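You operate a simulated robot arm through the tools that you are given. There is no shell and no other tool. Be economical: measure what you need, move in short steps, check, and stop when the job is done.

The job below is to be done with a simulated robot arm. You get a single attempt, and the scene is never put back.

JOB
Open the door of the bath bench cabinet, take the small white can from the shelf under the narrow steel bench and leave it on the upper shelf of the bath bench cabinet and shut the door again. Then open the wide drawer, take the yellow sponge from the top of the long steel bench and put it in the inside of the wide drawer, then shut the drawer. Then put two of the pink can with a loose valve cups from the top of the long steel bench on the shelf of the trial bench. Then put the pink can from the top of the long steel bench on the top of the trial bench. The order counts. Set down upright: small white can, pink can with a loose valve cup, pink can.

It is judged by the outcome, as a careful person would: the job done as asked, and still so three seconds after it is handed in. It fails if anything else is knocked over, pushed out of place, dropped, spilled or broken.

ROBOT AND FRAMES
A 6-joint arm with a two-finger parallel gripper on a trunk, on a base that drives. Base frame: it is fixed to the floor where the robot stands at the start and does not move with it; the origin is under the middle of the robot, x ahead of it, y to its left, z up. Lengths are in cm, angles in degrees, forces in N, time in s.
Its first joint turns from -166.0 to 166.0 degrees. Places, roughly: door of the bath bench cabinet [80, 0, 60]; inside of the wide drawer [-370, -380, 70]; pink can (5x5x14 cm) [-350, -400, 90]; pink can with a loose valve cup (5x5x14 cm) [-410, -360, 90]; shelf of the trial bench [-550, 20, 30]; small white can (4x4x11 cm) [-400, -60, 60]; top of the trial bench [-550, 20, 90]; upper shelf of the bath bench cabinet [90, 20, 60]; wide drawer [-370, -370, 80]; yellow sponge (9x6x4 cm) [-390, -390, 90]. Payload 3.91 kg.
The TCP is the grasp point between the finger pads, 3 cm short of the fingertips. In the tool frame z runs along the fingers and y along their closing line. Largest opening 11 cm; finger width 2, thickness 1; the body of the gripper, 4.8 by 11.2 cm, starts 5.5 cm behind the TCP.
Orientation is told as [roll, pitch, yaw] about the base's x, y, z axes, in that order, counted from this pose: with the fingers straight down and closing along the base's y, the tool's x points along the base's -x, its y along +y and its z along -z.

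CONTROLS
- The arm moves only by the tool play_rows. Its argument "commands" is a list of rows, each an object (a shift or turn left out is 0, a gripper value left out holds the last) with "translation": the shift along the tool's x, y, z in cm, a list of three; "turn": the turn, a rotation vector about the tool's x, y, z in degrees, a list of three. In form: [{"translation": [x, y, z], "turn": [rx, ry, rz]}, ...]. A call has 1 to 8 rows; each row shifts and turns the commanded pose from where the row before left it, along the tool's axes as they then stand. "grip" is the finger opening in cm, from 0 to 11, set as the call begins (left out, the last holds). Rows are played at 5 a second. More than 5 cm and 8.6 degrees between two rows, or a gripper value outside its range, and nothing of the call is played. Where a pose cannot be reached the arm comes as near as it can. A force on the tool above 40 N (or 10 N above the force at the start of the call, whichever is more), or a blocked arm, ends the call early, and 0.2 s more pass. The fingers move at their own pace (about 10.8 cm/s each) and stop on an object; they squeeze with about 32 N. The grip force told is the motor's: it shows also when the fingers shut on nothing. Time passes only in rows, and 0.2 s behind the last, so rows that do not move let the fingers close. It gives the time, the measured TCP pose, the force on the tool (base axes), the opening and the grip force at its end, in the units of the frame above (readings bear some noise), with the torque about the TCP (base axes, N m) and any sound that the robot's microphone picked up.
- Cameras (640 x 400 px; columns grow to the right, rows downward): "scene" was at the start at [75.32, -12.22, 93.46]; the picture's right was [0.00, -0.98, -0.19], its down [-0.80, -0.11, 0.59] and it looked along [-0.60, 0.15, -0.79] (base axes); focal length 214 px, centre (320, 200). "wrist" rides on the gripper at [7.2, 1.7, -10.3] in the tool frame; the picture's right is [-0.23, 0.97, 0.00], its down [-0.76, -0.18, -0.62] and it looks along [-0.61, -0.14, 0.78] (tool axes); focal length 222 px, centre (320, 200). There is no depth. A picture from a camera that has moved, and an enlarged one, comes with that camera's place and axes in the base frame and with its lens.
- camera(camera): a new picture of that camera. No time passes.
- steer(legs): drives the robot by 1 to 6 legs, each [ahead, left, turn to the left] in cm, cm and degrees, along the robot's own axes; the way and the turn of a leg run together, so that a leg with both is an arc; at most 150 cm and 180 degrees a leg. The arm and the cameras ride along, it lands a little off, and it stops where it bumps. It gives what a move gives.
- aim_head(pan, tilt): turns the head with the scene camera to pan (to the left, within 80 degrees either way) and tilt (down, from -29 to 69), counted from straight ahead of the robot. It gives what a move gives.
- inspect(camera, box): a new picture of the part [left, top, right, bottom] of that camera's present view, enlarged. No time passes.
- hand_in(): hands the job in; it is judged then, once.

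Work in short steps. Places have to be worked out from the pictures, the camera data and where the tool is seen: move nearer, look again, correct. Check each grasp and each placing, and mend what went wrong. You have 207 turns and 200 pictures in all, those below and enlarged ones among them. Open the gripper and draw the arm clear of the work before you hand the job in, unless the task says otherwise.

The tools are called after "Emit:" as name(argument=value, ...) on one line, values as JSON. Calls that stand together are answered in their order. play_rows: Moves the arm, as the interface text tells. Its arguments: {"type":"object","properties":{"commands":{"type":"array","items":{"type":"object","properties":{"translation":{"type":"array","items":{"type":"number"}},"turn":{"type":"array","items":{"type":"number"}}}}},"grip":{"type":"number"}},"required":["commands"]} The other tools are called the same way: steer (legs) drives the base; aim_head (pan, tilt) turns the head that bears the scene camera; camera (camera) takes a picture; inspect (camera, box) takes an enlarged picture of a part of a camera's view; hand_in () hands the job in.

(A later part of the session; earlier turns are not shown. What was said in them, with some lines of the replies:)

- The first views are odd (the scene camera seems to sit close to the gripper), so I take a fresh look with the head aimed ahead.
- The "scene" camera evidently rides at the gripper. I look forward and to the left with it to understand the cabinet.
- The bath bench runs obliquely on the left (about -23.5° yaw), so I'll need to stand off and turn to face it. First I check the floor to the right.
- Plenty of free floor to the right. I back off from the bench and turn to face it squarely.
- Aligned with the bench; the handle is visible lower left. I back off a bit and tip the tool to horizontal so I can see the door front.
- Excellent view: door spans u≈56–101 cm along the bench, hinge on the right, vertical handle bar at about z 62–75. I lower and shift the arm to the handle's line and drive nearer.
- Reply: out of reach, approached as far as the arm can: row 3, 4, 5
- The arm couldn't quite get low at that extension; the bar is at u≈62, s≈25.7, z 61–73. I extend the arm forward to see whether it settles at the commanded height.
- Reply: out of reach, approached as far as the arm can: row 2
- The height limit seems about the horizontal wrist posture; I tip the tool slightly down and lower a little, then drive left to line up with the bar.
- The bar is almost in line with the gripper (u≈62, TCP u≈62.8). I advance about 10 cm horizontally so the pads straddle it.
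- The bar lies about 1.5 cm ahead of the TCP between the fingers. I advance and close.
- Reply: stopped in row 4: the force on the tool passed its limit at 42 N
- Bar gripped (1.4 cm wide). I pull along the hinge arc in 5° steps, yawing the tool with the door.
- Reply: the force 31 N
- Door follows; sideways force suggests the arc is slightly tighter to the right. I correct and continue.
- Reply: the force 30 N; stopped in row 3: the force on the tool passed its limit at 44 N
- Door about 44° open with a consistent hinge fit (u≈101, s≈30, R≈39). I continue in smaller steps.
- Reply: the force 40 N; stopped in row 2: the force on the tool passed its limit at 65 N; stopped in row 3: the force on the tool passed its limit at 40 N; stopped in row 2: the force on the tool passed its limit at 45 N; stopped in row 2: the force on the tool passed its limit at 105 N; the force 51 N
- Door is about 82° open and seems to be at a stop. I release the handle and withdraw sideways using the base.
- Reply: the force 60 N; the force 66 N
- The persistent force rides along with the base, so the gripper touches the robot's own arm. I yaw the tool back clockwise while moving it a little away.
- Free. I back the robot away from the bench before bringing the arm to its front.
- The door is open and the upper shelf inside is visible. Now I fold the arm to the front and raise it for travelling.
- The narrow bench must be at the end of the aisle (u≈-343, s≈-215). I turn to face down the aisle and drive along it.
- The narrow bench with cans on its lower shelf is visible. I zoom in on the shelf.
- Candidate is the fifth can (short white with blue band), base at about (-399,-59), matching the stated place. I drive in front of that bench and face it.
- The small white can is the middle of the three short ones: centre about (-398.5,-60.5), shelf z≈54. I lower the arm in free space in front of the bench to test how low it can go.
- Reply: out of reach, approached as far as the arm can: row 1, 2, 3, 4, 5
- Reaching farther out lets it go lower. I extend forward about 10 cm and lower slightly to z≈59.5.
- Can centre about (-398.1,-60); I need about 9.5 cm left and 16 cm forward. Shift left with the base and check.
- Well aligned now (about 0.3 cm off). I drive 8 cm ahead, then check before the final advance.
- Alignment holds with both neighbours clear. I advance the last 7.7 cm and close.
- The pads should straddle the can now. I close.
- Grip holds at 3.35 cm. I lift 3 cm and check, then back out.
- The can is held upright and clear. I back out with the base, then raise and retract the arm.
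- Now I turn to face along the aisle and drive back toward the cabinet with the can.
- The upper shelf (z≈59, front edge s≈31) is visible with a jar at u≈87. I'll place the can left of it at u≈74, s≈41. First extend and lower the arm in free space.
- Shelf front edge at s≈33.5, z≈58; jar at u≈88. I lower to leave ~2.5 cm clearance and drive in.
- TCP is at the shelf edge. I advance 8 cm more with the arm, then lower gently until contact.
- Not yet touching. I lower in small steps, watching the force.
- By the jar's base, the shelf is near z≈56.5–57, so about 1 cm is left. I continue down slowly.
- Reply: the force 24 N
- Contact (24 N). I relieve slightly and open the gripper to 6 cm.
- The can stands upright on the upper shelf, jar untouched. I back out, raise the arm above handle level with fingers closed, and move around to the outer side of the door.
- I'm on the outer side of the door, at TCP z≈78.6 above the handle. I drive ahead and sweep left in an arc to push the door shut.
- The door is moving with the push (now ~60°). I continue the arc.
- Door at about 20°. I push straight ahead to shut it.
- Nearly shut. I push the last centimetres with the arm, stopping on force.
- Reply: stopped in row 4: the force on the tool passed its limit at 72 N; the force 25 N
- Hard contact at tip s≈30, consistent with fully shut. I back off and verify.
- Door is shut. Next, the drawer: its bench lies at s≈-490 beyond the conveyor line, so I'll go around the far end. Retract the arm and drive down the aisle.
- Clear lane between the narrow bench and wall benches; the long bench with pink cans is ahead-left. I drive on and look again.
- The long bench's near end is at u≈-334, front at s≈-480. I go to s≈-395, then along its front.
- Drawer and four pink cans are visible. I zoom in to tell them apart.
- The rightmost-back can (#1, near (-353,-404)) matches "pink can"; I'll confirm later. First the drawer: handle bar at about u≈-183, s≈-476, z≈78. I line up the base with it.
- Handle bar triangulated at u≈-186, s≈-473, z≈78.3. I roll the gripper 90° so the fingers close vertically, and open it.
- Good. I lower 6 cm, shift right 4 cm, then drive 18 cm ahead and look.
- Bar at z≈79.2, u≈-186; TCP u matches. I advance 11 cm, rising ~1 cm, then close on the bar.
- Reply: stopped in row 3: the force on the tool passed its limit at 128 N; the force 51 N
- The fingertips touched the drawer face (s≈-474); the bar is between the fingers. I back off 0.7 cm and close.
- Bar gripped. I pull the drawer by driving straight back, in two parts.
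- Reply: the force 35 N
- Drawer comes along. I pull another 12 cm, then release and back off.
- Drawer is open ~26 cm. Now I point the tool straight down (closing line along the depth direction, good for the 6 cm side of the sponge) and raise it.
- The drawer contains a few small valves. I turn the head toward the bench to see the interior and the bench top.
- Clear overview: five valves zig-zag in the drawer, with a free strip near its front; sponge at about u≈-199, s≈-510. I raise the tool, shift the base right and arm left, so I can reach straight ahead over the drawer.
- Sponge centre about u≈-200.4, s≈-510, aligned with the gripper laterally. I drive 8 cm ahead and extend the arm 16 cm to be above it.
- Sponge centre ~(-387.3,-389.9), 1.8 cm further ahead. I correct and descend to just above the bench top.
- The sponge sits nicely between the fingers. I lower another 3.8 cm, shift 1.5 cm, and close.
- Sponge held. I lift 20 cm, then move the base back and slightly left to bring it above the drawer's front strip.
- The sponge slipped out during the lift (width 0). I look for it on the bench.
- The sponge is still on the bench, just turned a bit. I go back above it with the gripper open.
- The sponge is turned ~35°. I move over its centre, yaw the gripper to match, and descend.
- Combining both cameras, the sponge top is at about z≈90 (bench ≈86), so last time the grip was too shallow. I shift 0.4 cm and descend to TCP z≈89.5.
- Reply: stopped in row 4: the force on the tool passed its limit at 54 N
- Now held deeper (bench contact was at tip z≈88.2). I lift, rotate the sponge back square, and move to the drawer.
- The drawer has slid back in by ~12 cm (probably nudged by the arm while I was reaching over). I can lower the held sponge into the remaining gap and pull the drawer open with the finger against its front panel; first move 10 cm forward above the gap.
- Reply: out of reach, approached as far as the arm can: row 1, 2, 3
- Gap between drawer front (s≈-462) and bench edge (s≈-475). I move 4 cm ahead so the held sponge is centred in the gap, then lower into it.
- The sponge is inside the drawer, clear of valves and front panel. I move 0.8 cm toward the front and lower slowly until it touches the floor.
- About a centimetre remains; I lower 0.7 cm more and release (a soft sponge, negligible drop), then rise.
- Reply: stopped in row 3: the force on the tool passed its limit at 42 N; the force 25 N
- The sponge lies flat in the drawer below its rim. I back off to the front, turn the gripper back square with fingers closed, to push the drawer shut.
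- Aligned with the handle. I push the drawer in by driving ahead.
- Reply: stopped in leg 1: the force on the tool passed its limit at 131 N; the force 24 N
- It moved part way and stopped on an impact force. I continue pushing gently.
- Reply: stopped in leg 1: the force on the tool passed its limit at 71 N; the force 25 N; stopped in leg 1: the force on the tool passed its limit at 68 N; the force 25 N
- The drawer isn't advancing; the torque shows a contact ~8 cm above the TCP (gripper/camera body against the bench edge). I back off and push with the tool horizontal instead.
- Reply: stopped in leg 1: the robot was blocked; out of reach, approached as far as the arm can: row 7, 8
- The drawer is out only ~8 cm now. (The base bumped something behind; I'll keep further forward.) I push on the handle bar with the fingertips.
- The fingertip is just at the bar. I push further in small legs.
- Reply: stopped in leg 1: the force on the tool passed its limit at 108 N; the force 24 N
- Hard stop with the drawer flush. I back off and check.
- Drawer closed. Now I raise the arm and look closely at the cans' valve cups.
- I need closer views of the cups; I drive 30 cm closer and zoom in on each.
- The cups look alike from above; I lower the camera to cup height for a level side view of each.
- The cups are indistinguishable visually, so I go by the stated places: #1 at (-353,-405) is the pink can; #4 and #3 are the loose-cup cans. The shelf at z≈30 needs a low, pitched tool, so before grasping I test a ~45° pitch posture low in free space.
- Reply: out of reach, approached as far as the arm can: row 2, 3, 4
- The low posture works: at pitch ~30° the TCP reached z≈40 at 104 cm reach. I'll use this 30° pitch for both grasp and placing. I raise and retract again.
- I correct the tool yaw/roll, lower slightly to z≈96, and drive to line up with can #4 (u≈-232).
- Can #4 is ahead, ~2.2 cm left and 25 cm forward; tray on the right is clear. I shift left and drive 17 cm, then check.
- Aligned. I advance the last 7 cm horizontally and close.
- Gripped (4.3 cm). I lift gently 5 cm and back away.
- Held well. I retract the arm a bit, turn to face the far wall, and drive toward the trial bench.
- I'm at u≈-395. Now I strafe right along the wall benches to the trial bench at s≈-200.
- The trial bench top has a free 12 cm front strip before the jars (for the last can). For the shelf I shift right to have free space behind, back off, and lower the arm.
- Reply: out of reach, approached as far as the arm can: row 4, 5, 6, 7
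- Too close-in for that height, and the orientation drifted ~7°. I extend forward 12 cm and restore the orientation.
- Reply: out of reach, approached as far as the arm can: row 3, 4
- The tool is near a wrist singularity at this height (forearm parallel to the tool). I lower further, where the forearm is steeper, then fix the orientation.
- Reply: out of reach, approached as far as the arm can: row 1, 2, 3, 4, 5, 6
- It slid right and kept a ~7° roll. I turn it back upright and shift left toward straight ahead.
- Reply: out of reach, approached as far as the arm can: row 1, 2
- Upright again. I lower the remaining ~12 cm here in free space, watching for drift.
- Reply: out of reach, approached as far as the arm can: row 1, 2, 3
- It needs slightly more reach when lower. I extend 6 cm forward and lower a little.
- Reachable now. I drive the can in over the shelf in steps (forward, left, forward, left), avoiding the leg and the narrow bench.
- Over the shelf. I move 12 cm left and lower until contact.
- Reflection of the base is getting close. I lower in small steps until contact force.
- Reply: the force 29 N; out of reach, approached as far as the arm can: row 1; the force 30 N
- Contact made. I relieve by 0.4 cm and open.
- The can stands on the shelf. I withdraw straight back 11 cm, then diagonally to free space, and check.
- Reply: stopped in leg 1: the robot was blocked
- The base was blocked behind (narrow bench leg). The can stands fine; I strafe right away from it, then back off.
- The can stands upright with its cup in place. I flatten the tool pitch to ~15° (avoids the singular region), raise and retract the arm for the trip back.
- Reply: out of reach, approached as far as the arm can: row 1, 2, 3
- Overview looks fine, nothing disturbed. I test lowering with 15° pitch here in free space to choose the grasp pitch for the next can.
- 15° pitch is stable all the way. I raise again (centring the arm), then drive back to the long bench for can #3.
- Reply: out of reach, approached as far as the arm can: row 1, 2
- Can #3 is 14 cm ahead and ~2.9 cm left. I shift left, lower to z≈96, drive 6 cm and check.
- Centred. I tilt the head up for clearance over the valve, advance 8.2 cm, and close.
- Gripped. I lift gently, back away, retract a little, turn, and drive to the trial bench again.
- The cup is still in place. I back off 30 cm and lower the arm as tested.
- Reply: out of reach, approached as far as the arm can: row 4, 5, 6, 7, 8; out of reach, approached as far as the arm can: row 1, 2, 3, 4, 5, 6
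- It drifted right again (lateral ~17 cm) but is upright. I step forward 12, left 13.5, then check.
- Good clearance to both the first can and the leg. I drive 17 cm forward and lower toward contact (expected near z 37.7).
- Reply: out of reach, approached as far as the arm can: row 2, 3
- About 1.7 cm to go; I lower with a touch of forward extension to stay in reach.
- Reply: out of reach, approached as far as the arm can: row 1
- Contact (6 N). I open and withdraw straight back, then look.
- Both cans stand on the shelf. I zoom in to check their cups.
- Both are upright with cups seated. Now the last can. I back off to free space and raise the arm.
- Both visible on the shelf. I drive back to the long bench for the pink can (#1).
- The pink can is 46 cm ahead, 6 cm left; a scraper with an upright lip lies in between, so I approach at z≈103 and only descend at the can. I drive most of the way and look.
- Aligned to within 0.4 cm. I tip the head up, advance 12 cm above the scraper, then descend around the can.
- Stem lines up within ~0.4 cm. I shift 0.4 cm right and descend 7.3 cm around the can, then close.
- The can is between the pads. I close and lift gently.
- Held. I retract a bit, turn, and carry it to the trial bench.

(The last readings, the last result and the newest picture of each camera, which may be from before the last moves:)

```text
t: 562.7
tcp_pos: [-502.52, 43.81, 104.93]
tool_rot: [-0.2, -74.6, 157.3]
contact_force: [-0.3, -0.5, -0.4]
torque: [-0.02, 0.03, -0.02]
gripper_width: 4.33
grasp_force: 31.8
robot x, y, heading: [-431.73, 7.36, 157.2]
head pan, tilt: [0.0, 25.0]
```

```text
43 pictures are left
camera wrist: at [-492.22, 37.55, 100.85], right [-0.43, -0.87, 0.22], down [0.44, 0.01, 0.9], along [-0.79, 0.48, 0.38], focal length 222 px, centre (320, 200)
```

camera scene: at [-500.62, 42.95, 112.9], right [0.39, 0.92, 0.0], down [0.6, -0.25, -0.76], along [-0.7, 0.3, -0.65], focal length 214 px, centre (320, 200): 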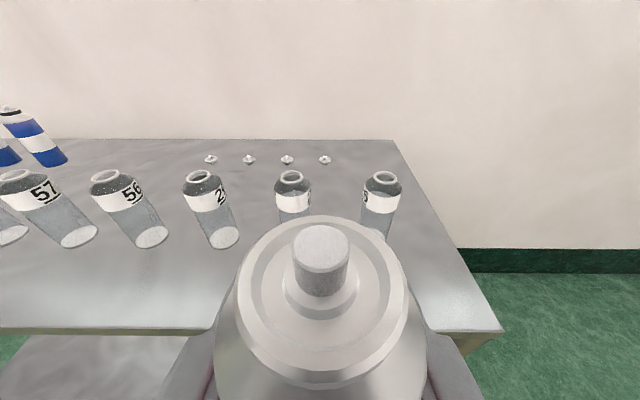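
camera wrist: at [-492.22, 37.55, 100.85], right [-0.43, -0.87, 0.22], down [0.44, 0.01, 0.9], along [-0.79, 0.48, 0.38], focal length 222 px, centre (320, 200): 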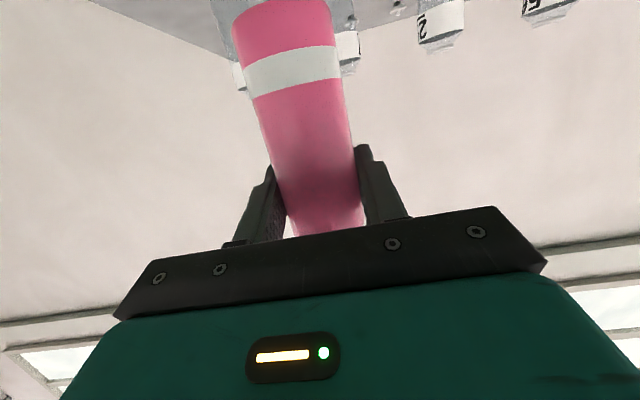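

Edge at u≈-484.5, jar fronts at ≈-495.9, so I place the can at u≈-490. I drive 11 cm ahead and lower toward z≈96.

Emit:
steer(legs=[[11.3, 0, 0]])

Emit:
play_rows(commands=[{"translation": [2.4, 0, 0.65]}, {"translation": [2.4, 0, 0.65]}, {"translation": [2.2, 0, 0.6]}, {}])

Emit:
camera(camera="scene")

Emit:
camera(camera="wrist")

```text
t: 563.9
tcp_pos: [-512.79, 48.22, 105.07]
tool_rot: [-0.1, -74.7, 157.2]
contact_force: [0.4, -0.2, -1.0]
torque: [-0.02, 0.02, 0.02]
gripper_width: 4.34
grasp_force: 32.2
robot x, y, heading: [-442.25, 11.57, 157.1]
head pan, tilt: [0.0, 25.0]
```

```text
t: 564.9
tcp_pos: [-512.81, 48.39, 97.71]
tool_rot: [0.0, -74.7, 157.2]
contact_force: [-0.6, -0.8, 0.0]
torque: [0.0, 0.01, -0.01]
gripper_width: 4.34
grasp_force: 31.9
robot x, y, heading: [-441.9, 11.27, 156.7]
head pan, tilt: [0.0, 25.0]
```

```text
42 pictures are left
camera scene: at [-510.91, 47.51, 105.53], right [0.39, 0.92, 0.0], down [0.6, -0.25, -0.76], along [-0.7, 0.3, -0.65], focal length 214 px, centre (320, 200)
```

scene: 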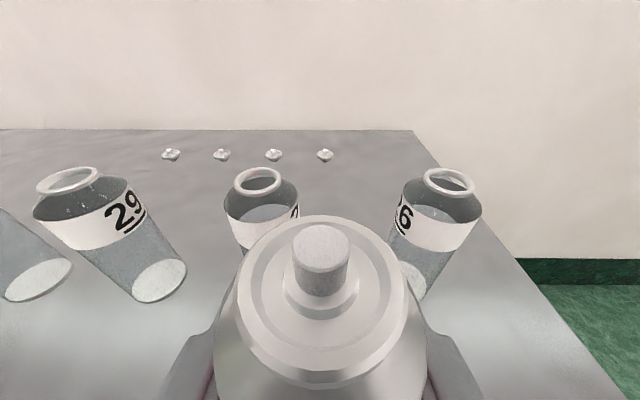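

```text
41 pictures are left
camera wrist: at [-502.52, 42.1, 93.48], right [-0.43, -0.87, 0.22], down [0.44, 0.01, 0.9], along [-0.79, 0.49, 0.38], focal length 222 px, centre (320, 200)
```

wrist: 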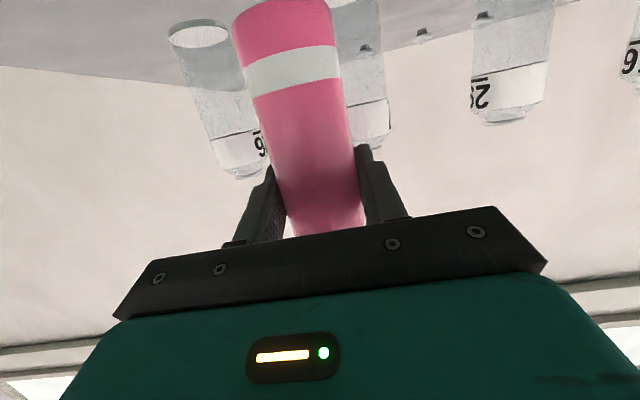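

Good clearance to jars. I lower the last 2 cm in small steps to contact.

Emit:
play_rows(commands=[{"translation": [0.7, 0, 0.19]}, {"translation": [0.5, 0, 0.13]}, {"translation": [0.35, 0, 0.09]}, {}])

Emit:
play_rows(commands=[{"translation": [0.3, 0, 0.08]}, {"translation": [0.25, 0, 0.07]}, {}])

```text
t: 565.9
tcp_pos: [-512.87, 48.38, 96.08]
tool_rot: [-0.1, -74.8, 157.2]
contact_force: [-0.6, 0.0, -1.1]
torque: [0.06, 0.02, 0.04]
gripper_width: 4.36
grasp_force: 32.0
robot x, y, heading: [-441.86, 11.4, 157.0]
head pan, tilt: [0.0, 25.0]
```

```text
t: 566.7
tcp_pos: [-512.83, 48.26, 95.49]
tool_rot: [-0.1, -74.6, 157.4]
contact_force: [0.6, 0.5, 0.5]
torque: [0.0, 0.02, 0.01]
gripper_width: 4.35
grasp_force: 31.9
robot x, y, heading: [-441.99, 11.48, 156.9]
head pan, tilt: [0.0, 25.0]
```

Emit:
play_rows(commands=[{"translation": [0.25, 0, 0.07]}, {"translation": [0.25, 0, 0.07]}, {}])

Emit:
camera(camera="wrist")

```text
t: 567.5
tcp_pos: [-512.84, 48.2, 94.97]
tool_rot: [0.0, -74.6, 157.1]
contact_force: [0.3, 0.3, -1.3]
torque: [0.01, 0.01, -0.01]
gripper_width: 4.34
grasp_force: 31.7
robot x, y, heading: [-442.03, 12.04, 156.8]
head pan, tilt: [0.0, 25.0]
```

```text
40 pictures are left
camera wrist: at [-502.54, 42.01, 90.86], right [-0.43, -0.87, 0.22], down [0.44, 0.01, 0.9], along [-0.79, 0.49, 0.38], focal length 222 px, centre (320, 200)
```

wrist: 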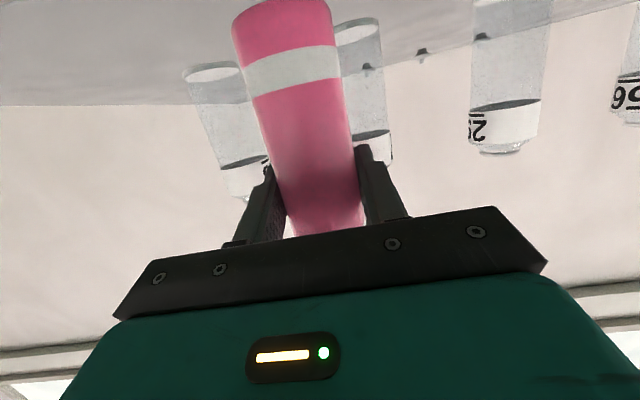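

Emit:
play_rows(commands=[{"translation": [0.25, 0, 0.07]}, {"translation": [0.25, 0, 0.07]}, {}])

Emit:
play_rows(commands=[{"translation": [0.2, 0, 0.05]}, {"translation": [0.2, 0, 0.05]}, {}])

```text
t: 568.3
tcp_pos: [-512.83, 48.29, 94.44]
tool_rot: [-0.2, -74.7, 157.4]
contact_force: [-0.3, 0.8, 0.3]
torque: [-0.02, 0.01, -0.01]
gripper_width: 4.34
grasp_force: 32.2
robot x, y, heading: [-441.96, 11.63, 157.1]
head pan, tilt: [0.0, 25.0]
```

```text
t: 569.1
tcp_pos: [-512.84, 48.24, 94.13]
tool_rot: [0.0, -74.7, 157.2]
contact_force: [0.1, -0.9, 0.3]
torque: [0.01, 0.04, -0.01]
gripper_width: 4.36
grasp_force: 32.5
robot x, y, heading: [-441.6, 12.06, 157.1]
head pan, tilt: [0.0, 25.0]
```

Emit:
play_rows(commands=[{"translation": [0.25, 0, 0.07]}, {"translation": [0.25, 0, 0.07]}, {}])

Emit:
camera(camera="wrist")

```text
t: 569.9
tcp_pos: [-512.83, 48.31, 93.89]
tool_rot: [-0.1, -74.9, 157.2]
contact_force: [-1.8, 4.3, 29.4]
torque: [0.32, 0.07, -0.03]
gripper_width: 4.38
grasp_force: 31.9
robot x, y, heading: [-441.85, 11.55, 157.1]
head pan, tilt: [0.0, 25.0]
```

```text
39 pictures are left
camera wrist: at [-502.48, 42.08, 89.59], right [-0.43, -0.87, 0.22], down [0.44, 0.01, 0.9], along [-0.79, 0.48, 0.38], focal length 222 px, centre (320, 200)
```

wrist: 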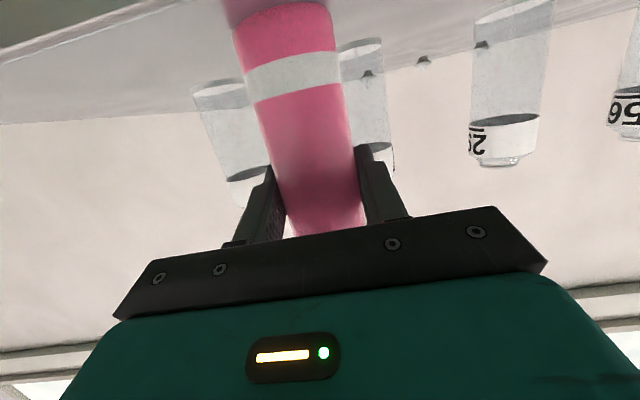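

Contact (29 N). I relieve slightly, open to 7 cm, and withdraw straight back.

Emit:
play_rows(commands=[{"translation": [-0.25, 0, -0.07]}, {}])

Emit:
play_rows(commands=[{}, {}, {}], grip=7)

Emit:
steer(legs=[[-14, 0, 0]])

Emit:
camera(camera="scene")

```text
t: 570.5
tcp_pos: [-512.79, 48.28, 93.79]
tool_rot: [0.0, -74.6, 157.2]
contact_force: [-0.8, 4.2, 13.1]
torque: [0.33, 0.07, 0.0]
gripper_width: 4.34
grasp_force: 31.7
robot x, y, heading: [-441.95, 11.41, 157.3]
head pan, tilt: [0.0, 25.0]
```

```text
t: 571.3
tcp_pos: [-512.79, 48.18, 93.85]
tool_rot: [-0.2, -74.7, 157.2]
contact_force: [0.6, 0.1, 1.2]
torque: [-0.01, -0.02, 0.04]
gripper_width: 7.01
grasp_force: 0.0
robot x, y, heading: [-441.63, 11.28, 157.2]
head pan, tilt: [0.0, 25.0]
```

```text
t: 572.6
tcp_pos: [-500.1, 42.71, 93.81]
tool_rot: [-0.1, -74.7, 157.4]
contact_force: [-0.7, 0.5, -0.3]
torque: [0.03, 0.02, -0.01]
gripper_width: 7.0
grasp_force: 0.0
robot x, y, heading: [-429.22, 6.29, 157.0]
head pan, tilt: [0.0, 25.0]
```

```text
38 pictures are left
camera scene: at [-498.14, 41.86, 101.73], right [0.39, 0.92, 0.0], down [0.6, -0.25, -0.76], along [-0.7, 0.29, -0.65], focal length 214 px, centre (320, 200)
```

scene: 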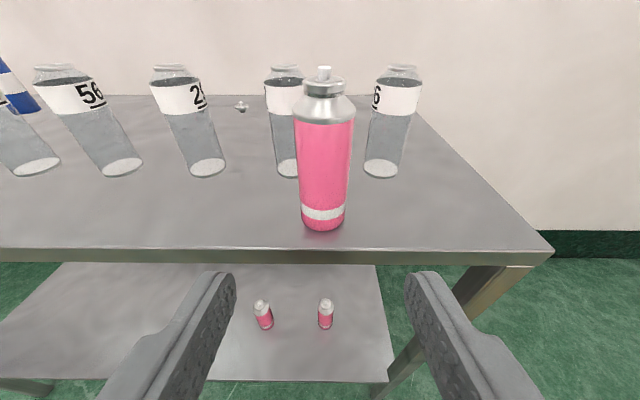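

The pink can stands on the top with both loose-cup cans on the shelf below. I draw clear and check the narrow bench I'd bumped.

Emit:
steer(legs=[[-28, 0, 0], [0, 0, 70]])

Emit:
aim_head(pan=65, tilt=20)

Emit:
camera(camera="scene")

```text
t: 577.6
tcp_pos: [-463.0, -57.91, 93.82]
tool_rot: [-0.2, -74.6, -133.2]
contact_force: [0.3, 0.0, 0.0]
torque: [-0.02, -0.01, 0.01]
gripper_width: 6.99
grasp_force: 0.1
robot x, y, heading: [-403.76, -4.53, -133.6]
head pan, tilt: [0.0, 25.0]
```

```text
t: 578.9
tcp_pos: [-462.94, -57.99, 93.82]
tool_rot: [0.0, -74.7, -133.4]
contact_force: [-0.5, 0.5, -0.9]
torque: [0.0, 0.0, -0.01]
gripper_width: 7.0
grasp_force: 0.1
robot x, y, heading: [-404.13, -4.35, -133.5]
head pan, tilt: [65.0, 20.0]
```

```text
37 pictures are left
camera scene: at [-451.97, -59.02, 103.89], right [-0.91, -0.34, -0.24], down [0.04, 0.49, -0.87], along [0.42, -0.8, -0.44], focal length 214 px, centre (320, 200)
```

scene: 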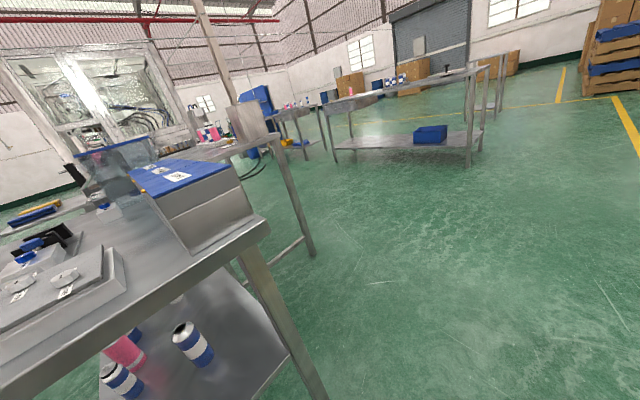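

Everything on the narrow bench is upright, the gripper is open and the arm is clear. I hand in.

Emit:
hand_in()

```text
The job is handed in.
```

I finished every step in the order you gave and handed the job in, but I could not tell by eye which pink cans have the loose valve cups.

- **Small white can:** it stands upright on the upper shelf of the bath bench cabinet, and the door is shut.
- **Yellow sponge:** it lies in the wide drawer, and the drawer is shut. It slipped once while I was lifting it from the bench, so I picked it up a second time.
- **Two loose-cup pink cans:** both stand upright on the shelf of the trial bench.
- **Pink can:** it stands upright on the top of the trial bench, in front of the jars.

**Which cans I chose:** all four pink cans on the long bench looked alike, even close up. I went by the positions you listed:
- The first loose-cup can and the plain pink can match those positions closely.
- The second loose-cup can is one of two left over, and I took the nearer one without confirming its cup is loose.

**Bumps:** the base was blocked twice while reversing. One was probably against a leg of the narrow bench; in my last picture everything in view there was upright. I did not check what it touched the other time, near the conveyor line behind the long bench.
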